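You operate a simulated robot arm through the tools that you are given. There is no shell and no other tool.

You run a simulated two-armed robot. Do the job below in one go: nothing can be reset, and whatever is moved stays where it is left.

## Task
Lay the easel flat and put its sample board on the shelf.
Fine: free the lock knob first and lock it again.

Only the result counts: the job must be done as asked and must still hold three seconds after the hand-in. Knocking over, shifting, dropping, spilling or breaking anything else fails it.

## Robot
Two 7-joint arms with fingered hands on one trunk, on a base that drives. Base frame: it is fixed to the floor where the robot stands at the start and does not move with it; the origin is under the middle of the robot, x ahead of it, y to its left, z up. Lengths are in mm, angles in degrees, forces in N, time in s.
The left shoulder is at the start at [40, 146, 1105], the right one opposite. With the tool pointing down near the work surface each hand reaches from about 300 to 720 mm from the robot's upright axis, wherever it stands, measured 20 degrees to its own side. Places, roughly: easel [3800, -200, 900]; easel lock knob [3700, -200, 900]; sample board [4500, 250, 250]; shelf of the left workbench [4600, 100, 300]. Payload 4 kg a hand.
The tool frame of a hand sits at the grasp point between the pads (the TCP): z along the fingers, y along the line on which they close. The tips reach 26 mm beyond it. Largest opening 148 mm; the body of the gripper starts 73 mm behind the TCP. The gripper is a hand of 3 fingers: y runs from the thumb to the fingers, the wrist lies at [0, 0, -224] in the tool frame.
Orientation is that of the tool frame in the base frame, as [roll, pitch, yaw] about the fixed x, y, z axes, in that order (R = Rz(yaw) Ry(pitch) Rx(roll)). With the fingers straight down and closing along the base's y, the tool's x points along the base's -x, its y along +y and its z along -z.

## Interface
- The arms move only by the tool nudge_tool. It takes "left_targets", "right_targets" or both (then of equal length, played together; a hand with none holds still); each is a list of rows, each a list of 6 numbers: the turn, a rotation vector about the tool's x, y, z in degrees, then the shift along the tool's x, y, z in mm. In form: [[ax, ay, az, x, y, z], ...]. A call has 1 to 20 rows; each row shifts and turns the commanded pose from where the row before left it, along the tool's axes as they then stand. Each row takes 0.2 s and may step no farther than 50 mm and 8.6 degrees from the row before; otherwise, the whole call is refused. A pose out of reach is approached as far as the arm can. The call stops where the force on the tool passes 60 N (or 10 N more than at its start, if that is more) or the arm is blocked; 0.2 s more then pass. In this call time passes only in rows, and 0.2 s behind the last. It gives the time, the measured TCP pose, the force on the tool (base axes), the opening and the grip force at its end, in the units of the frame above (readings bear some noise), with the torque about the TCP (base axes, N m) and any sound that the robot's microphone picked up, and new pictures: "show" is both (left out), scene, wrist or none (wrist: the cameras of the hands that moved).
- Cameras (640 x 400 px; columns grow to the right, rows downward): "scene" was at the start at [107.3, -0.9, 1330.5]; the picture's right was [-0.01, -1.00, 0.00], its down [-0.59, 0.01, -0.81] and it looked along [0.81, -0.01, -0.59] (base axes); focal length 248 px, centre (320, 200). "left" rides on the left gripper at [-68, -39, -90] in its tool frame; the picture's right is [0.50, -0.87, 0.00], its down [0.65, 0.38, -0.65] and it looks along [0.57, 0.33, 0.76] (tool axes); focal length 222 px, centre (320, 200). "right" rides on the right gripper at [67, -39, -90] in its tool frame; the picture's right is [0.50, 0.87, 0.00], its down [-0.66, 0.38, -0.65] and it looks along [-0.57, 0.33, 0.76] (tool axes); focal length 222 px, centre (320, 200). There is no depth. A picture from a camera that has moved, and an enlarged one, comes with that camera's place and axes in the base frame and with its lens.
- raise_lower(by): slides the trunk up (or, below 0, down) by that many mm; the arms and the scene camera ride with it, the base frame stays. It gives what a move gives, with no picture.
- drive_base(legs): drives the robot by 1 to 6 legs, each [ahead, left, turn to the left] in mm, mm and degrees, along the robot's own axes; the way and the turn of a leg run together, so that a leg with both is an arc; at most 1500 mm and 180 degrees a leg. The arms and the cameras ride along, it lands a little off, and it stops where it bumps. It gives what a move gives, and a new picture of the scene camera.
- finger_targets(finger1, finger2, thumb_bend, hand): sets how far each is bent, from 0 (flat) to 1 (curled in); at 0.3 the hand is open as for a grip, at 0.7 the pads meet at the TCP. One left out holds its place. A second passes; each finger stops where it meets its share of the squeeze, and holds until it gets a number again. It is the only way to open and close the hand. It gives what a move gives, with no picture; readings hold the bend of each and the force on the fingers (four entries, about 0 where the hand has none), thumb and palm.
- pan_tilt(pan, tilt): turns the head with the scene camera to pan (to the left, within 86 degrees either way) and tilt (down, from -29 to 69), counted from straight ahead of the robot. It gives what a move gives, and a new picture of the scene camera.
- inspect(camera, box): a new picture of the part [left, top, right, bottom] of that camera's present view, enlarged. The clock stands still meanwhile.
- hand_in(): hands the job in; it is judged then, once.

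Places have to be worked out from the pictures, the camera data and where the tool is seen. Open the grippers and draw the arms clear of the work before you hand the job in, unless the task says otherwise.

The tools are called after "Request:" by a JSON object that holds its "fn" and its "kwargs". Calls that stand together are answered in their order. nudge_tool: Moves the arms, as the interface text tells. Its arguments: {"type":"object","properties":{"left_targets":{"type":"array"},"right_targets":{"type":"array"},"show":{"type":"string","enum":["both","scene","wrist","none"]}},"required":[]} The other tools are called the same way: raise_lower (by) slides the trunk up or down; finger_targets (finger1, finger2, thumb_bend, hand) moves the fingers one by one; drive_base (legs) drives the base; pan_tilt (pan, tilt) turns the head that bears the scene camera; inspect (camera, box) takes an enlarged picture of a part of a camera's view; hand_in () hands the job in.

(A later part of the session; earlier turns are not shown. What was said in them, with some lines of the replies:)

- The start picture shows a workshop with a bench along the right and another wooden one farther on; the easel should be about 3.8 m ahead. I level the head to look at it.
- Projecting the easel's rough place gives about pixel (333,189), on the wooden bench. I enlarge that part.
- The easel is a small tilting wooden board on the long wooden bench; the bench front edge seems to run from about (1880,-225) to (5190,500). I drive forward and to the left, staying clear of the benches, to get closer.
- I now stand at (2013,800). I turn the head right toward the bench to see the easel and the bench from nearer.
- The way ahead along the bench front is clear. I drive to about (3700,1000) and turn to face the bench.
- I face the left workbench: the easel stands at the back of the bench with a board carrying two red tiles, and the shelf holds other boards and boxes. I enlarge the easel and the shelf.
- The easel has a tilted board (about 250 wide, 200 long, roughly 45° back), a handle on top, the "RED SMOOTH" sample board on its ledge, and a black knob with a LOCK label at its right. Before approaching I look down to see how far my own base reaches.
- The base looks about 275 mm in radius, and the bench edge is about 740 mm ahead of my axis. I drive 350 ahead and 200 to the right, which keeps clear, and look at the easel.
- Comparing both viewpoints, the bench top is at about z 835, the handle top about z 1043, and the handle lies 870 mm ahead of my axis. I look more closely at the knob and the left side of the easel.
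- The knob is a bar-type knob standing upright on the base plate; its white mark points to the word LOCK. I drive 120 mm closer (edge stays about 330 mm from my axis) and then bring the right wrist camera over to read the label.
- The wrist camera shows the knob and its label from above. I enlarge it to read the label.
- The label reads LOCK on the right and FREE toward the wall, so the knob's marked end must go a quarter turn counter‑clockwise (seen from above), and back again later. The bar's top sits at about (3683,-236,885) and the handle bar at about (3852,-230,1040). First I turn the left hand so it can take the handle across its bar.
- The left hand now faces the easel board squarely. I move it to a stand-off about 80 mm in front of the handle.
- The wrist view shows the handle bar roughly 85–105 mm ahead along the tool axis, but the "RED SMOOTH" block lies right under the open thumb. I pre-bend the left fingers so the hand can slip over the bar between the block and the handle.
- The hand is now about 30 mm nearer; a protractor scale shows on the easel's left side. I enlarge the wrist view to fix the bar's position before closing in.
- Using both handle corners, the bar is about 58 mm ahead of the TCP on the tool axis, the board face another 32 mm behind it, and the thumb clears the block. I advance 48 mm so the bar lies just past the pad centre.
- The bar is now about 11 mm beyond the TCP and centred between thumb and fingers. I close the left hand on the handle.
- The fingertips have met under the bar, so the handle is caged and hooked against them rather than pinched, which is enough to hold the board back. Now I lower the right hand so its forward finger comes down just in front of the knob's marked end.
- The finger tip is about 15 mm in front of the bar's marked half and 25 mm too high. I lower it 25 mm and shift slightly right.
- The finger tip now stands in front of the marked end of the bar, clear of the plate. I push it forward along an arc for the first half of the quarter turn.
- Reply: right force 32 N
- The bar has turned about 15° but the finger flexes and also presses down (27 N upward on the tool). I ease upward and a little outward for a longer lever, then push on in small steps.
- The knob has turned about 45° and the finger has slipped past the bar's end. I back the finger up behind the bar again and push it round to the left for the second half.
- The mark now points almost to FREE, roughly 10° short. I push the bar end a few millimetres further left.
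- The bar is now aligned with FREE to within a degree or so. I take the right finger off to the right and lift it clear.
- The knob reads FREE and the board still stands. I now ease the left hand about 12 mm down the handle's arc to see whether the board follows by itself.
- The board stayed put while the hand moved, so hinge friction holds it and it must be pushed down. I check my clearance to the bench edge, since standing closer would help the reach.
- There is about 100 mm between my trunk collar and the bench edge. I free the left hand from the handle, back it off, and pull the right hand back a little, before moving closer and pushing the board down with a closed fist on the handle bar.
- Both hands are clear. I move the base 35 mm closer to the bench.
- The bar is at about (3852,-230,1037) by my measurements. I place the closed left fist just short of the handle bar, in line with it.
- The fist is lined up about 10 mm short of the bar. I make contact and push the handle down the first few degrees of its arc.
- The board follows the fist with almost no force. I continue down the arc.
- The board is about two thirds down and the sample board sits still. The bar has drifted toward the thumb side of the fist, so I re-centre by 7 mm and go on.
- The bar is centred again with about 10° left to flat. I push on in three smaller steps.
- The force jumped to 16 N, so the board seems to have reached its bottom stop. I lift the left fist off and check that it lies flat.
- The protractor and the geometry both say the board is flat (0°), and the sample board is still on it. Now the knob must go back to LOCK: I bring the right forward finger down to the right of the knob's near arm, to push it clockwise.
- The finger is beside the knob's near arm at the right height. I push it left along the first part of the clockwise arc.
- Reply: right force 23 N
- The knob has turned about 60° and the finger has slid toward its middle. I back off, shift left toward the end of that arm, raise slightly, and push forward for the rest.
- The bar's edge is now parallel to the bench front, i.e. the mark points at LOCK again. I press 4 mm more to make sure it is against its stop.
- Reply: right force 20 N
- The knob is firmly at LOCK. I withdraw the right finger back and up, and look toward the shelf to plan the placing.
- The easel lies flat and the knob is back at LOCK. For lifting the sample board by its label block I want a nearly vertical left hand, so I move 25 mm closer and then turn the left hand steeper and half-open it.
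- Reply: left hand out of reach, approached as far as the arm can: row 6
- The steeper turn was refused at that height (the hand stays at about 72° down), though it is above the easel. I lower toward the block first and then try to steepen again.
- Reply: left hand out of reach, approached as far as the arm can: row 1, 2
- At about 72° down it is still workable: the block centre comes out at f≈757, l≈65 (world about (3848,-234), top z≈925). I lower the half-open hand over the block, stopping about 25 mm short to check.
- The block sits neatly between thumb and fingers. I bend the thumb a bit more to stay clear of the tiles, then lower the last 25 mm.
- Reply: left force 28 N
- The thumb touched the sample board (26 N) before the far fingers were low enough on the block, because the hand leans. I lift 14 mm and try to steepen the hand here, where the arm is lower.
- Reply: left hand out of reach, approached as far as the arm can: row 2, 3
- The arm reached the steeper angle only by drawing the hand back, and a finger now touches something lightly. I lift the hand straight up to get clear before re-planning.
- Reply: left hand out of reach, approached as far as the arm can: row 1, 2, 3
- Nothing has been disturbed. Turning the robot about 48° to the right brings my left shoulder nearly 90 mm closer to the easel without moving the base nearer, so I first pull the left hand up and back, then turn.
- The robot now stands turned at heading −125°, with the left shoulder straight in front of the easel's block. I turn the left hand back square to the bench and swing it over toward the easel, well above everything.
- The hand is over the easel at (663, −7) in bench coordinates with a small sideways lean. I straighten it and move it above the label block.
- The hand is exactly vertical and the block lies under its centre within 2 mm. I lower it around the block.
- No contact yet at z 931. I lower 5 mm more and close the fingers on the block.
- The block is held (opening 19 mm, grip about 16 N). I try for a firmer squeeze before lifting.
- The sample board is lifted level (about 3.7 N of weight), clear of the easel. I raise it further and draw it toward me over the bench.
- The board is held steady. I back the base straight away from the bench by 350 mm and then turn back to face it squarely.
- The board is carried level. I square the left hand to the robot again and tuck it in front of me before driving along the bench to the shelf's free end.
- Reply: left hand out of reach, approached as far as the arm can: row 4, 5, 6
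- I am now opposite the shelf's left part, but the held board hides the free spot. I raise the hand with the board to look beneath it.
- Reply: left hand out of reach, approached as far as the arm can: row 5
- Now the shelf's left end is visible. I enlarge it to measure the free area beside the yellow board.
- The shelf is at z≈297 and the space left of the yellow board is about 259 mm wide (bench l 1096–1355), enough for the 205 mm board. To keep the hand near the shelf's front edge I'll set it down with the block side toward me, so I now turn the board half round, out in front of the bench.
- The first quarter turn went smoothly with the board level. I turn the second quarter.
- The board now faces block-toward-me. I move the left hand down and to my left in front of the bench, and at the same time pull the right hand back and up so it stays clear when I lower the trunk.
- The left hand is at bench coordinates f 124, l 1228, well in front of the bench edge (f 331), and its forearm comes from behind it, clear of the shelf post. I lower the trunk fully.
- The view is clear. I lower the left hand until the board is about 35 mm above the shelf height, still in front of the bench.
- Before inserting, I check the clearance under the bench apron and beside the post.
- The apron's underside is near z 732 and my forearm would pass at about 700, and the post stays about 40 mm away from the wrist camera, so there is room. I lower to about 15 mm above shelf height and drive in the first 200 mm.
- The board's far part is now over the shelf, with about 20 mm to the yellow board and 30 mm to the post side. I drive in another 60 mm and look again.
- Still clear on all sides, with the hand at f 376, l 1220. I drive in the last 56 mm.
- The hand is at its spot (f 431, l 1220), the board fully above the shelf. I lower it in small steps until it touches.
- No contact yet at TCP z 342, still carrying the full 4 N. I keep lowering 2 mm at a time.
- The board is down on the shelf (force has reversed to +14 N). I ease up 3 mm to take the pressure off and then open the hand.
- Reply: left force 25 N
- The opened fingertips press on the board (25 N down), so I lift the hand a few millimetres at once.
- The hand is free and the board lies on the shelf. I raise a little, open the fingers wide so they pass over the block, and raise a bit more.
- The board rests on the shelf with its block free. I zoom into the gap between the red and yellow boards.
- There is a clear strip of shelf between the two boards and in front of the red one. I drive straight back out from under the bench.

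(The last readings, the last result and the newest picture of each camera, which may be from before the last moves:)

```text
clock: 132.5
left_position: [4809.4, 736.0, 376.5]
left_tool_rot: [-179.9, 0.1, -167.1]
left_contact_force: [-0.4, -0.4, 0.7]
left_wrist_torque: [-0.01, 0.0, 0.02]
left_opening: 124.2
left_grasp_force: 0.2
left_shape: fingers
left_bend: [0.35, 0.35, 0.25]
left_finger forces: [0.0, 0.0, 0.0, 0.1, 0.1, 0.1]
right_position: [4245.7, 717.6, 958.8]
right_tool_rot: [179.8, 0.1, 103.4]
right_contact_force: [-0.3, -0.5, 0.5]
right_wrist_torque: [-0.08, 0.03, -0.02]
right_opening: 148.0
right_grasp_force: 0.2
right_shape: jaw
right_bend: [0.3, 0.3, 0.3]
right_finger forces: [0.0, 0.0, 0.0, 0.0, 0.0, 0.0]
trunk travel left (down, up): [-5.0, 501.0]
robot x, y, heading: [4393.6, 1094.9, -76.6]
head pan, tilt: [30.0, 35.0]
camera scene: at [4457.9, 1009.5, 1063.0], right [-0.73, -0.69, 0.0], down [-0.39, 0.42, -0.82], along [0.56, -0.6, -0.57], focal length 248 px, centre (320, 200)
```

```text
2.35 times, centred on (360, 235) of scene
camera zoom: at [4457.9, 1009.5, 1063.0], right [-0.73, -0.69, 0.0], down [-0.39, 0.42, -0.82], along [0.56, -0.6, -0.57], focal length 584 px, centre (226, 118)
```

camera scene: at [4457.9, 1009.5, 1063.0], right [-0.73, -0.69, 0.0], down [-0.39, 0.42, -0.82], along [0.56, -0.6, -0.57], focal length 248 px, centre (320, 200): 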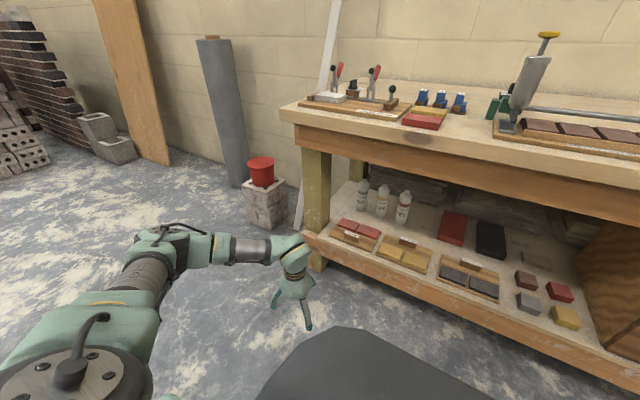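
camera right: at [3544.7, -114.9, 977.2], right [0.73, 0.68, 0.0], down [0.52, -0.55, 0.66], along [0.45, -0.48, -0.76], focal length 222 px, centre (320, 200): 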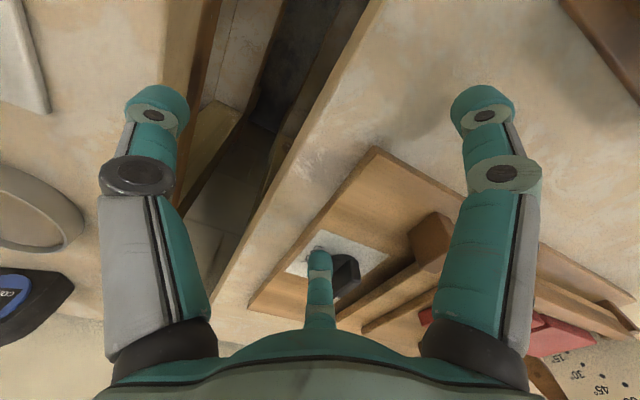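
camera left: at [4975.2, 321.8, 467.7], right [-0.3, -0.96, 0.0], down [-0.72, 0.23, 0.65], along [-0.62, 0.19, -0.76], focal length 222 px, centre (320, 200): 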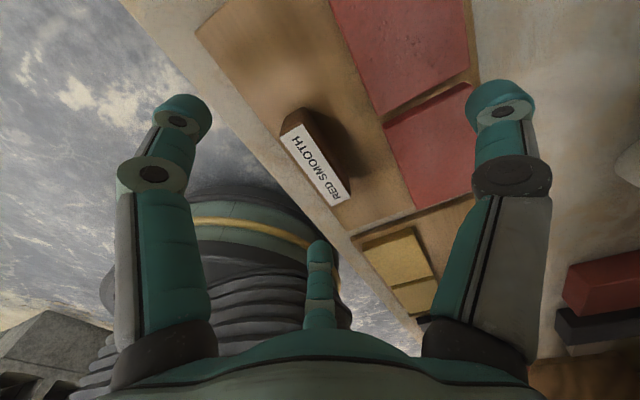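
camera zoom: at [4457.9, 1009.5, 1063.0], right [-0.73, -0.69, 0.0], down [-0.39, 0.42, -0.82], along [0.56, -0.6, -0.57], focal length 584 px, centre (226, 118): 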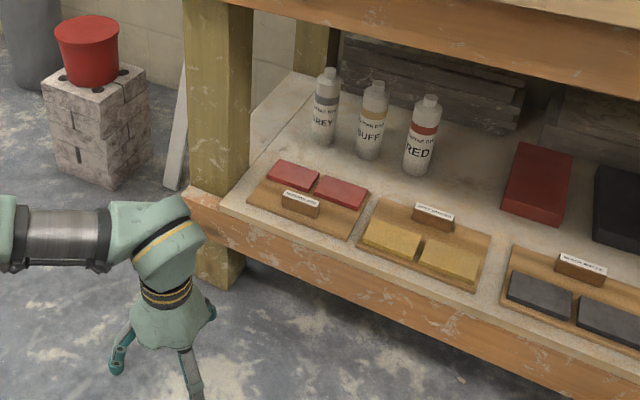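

The red sample board lies flat on the shelf with gaps on all sides, and nothing else has moved. I raise the trunk again and take a last look at the easel.

Request:
{"fn": "raise_lower", "kwargs": {"by": 270}}

Request:
{"fn": "pan_tilt", "kwargs": {"pan": -36, "tilt": 25}}

Request:
{"fn": "inspect", "kwargs": {"camera": "scene", "box": [240, 120, 420, 240]}}

```text
clock: 135.3
left_position: [4810.1, 736.3, 645.6]
left_tool_rot: [-179.9, 0.1, -167.1]
left_contact_force: [-0.4, -0.9, -0.1]
left_wrist_torque: [0.0, -0.02, -0.01]
left_opening: 124.0
left_grasp_force: 0.2
left_shape: fingers
left_bend: [0.35, 0.35, 0.25]
left_finger forces: [0.0, 0.0, 0.1, 0.1, 0.1, 0.1]
right_position: [4247.0, 715.8, 1228.9]
right_tool_rot: [-179.9, 0.2, 103.4]
right_contact_force: [0.6, 1.0, -0.4]
right_wrist_torque: [-0.01, 0.03, 0.0]
right_opening: 147.9
right_grasp_force: 0.1
right_shape: jaw
right_bend: [0.3, 0.3, 0.3]
right_finger forces: [0.0, 0.1, 0.1, 0.1, 0.0, 0.0]
trunk travel left (down, up): [-275.0, 231.0]
robot x, y, heading: [4394.0, 1092.4, -76.8]
head pan, tilt: [30.0, 35.0]
```

```text
clock: 136.6
left_position: [4809.5, 736.1, 646.2]
left_tool_rot: [-179.8, 0.2, -167.1]
left_contact_force: [0.1, 1.0, 0.4]
left_wrist_torque: [-0.01, -0.02, 0.0]
left_opening: 124.1
left_grasp_force: 0.0
left_shape: fingers
left_bend: [0.35, 0.35, 0.25]
left_finger forces: [0.0, 0.0, 0.1, 0.0, 0.0, 0.0]
right_position: [4245.8, 716.2, 1229.2]
right_tool_rot: [179.9, 0.2, 103.4]
right_contact_force: [0.0, -0.2, 0.4]
right_wrist_torque: [-0.01, 0.03, 0.02]
right_opening: 147.9
right_grasp_force: 0.1
right_shape: jaw
right_bend: [0.3, 0.3, 0.3]
right_finger forces: [0.0, 0.1, 0.0, 0.1, 0.0, 0.0]
trunk travel left (down, up): [-275.0, 231.0]
robot x, y, heading: [4391.5, 1091.2, -76.8]
head pan, tilt: [-36.0, 25.0]
camera scene: at [4362.2, 987.7, 1348.0], right [-0.92, 0.38, 0.0], down [0.16, 0.39, -0.91], along [-0.35, -0.84, -0.42], focal length 248 px, centre (320, 200)
```

scene: 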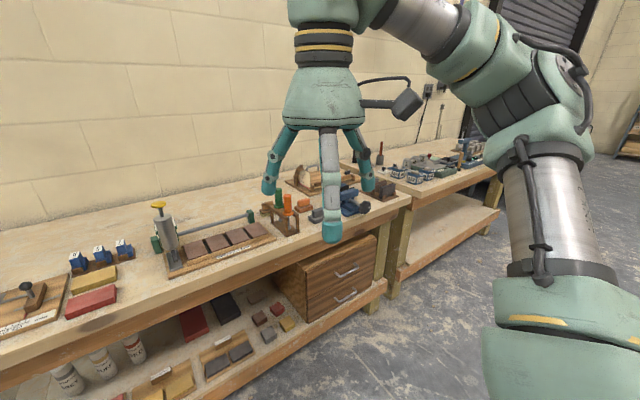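

```text
3.33 times, centred on (330, 180) of scene
camera zoom: at [4362.2, 987.7, 1348.0], right [-0.92, 0.38, 0.0], down [0.16, 0.39, -0.91], along [-0.35, -0.84, -0.42], focal length 827 px, centre (287, 267)
```

zoom: 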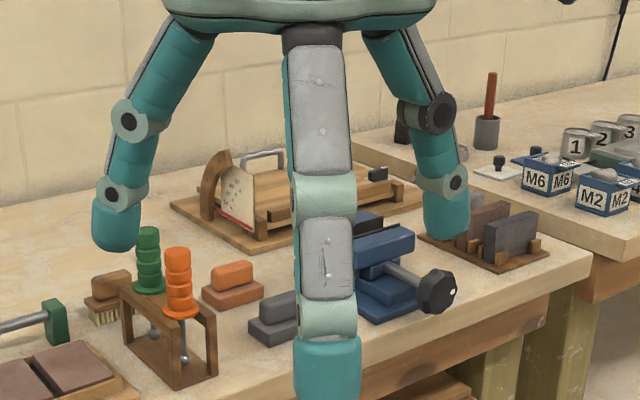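

The easel looks flat with the knob in place, but my right hand partly blocks the view. I drive a little to the right for an unobstructed check of the easel and knob.

Request:
{"fn": "drive_base", "kwargs": {"legs": [[0, -550, 0]]}}

Request:
{"fn": "pan_tilt", "kwargs": {"pan": 0, "tilt": 25}}

Request:
{"fn": "inspect", "kwargs": {"camera": "scene", "box": [280, 110, 420, 200]}}

```text
clock: 139.8
left_position: [4275.5, 609.3, 645.9]
left_tool_rot: [-179.8, 0.1, -166.9]
left_contact_force: [0.5, -0.1, 0.6]
left_wrist_torque: [0.03, 0.01, 0.01]
left_opening: 124.1
left_grasp_force: 0.1
left_shape: fingers
left_bend: [0.35, 0.35, 0.25]
left_finger forces: [0.1, 0.1, 0.1, 0.0, 0.0, 0.1]
right_position: [3712.1, 588.8, 1229.1]
right_tool_rot: [180.0, 0.1, 103.6]
right_contact_force: [0.1, 0.5, 0.3]
right_wrist_torque: [-0.03, -0.02, -0.01]
right_opening: 147.9
right_grasp_force: 0.1
right_shape: jaw
right_bend: [0.3, 0.3, 0.3]
right_finger forces: [0.0, 0.1, 0.1, 0.0, 0.1, 0.0]
trunk travel left (down, up): [-275.0, 231.0]
robot x, y, heading: [3857.7, 963.5, -76.6]
head pan, tilt: [-36.0, 25.0]
camera scene: at [3827.4, 860.0, 1348.0], right [-0.92, 0.38, 0.0], down [0.16, 0.39, -0.91], along [-0.35, -0.84, -0.42], focal length 248 px, centre (320, 200)
```

scene: 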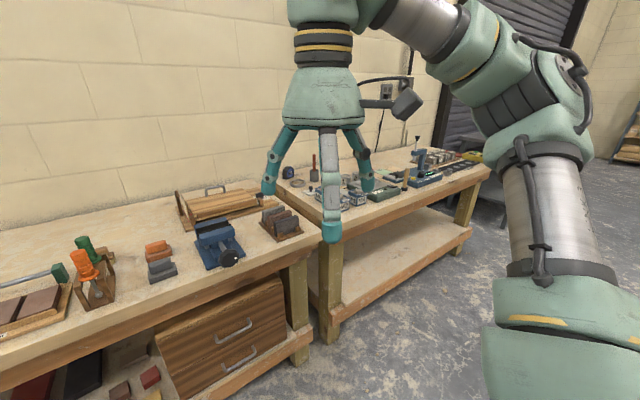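

```text
clock: 140.8
left_position: [4275.9, 608.6, 645.4]
left_tool_rot: [-179.8, 0.0, -167.0]
left_contact_force: [0.7, 0.3, 0.2]
left_wrist_torque: [0.0, -0.01, -0.01]
left_opening: 124.2
left_grasp_force: 0.0
left_shape: fingers
left_bend: [0.35, 0.35, 0.25]
left_finger forces: [0.0, 0.1, 0.0, 0.0, 0.0, 0.0]
right_position: [3711.9, 587.9, 1229.5]
right_tool_rot: [180.0, 0.2, 103.6]
right_contact_force: [0.7, -0.2, 0.5]
right_wrist_torque: [-0.01, 0.01, 0.02]
right_opening: 147.9
right_grasp_force: 0.0
right_shape: jaw
right_bend: [0.3, 0.3, 0.3]
right_finger forces: [0.1, 0.0, 0.0, 0.0, 0.0, 0.0]
trunk travel left (down, up): [-275.0, 231.0]
robot x, y, heading: [3856.2, 965.9, -76.8]
head pan, tilt: [0.0, 25.0]
camera scene: at [3884.0, 855.5, 1348.0], right [-0.97, -0.23, 0.0], down [-0.1, 0.41, -0.91], along [0.21, -0.88, -0.42], focal length 248 px, centre (320, 200)
```

scene: 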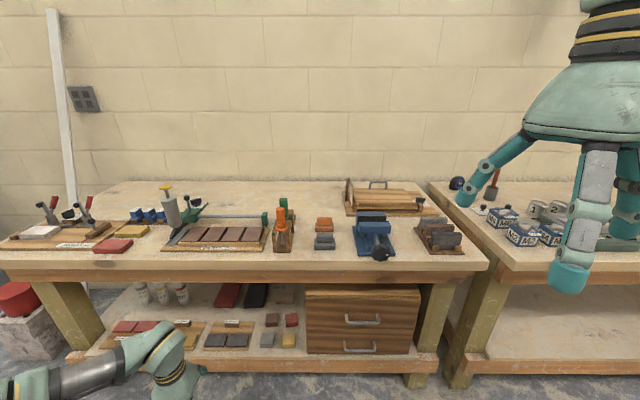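

```text
4.44 times, centred on (350, 155) of scene
camera zoom: at [3884.0, 855.5, 1348.0], right [-0.97, -0.23, 0.0], down [-0.1, 0.41, -0.91], along [0.21, -0.88, -0.42], focal length 1103 px, centre (187, 400)
```

zoom: 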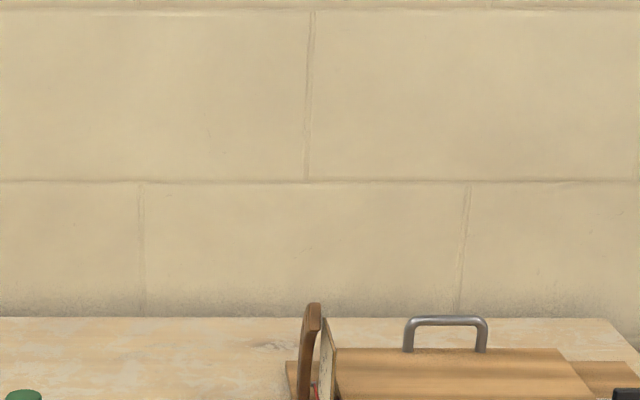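

Now the easel is in free view; I enlarge it for the final check.

Request:
{"fn": "inspect", "kwargs": {"camera": "scene", "box": [330, 165, 450, 225]}}

Request:
{"fn": "inspect", "kwargs": {"camera": "scene", "box": [60, 270, 320, 380]}}

```text
5.33 times, centred on (390, 195) of scene
camera zoom: at [3884.0, 855.5, 1348.0], right [-0.97, -0.23, 0.0], down [-0.1, 0.41, -0.91], along [0.21, -0.88, -0.42], focal length 1323 px, centre (-53, 227)
```

zoom: 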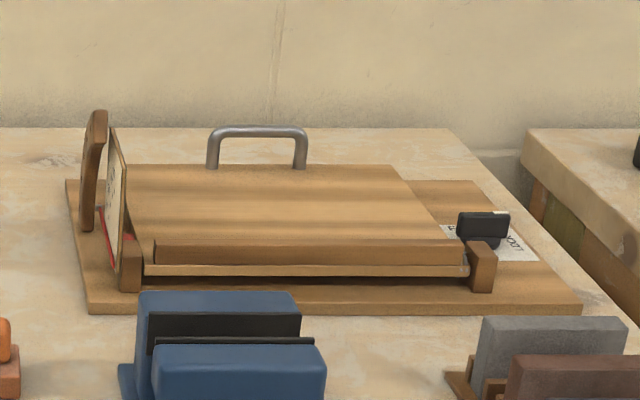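

```text
2.46 times, centred on (190, 325) of scene
camera zoom: at [3884.0, 855.5, 1348.0], right [-0.97, -0.23, 0.0], down [-0.1, 0.41, -0.91], along [0.21, -0.88, -0.42], focal length 611 px, centre (640, -108)
```

zoom: 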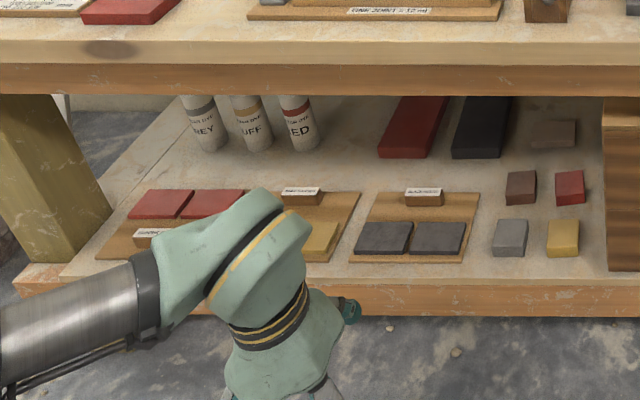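

The easel lies flat and empty, its knob mark is at LOCK, and the red sample board rests on the shelf beside the others. Both hands are open and clear of the work, so I hand the job in.

Request:
{"fn": "hand_in", "kwargs": {}}

```text
The job is handed in.
```

The easel is laid flat with its lock knob back at LOCK, and its "RED SMOOTH" sample board is on the shelf of the left workbench. I handed the job in after a last look showed all three in place.

- **Easel:** I turned the knob to FREE before lowering the board. I pushed it down until it met its stop, then turned the knob back to LOCK, firmly against its stop.
- **Sample board:** It lies flat to the left of the yellow board, with clear shelf on all sides. I set it down turned half round, so its label block faces the room, unlike the two boards beside it.
- **Surroundings:** The final views showed nothing else moved or knocked over. Both hands are open and clear of the benches.
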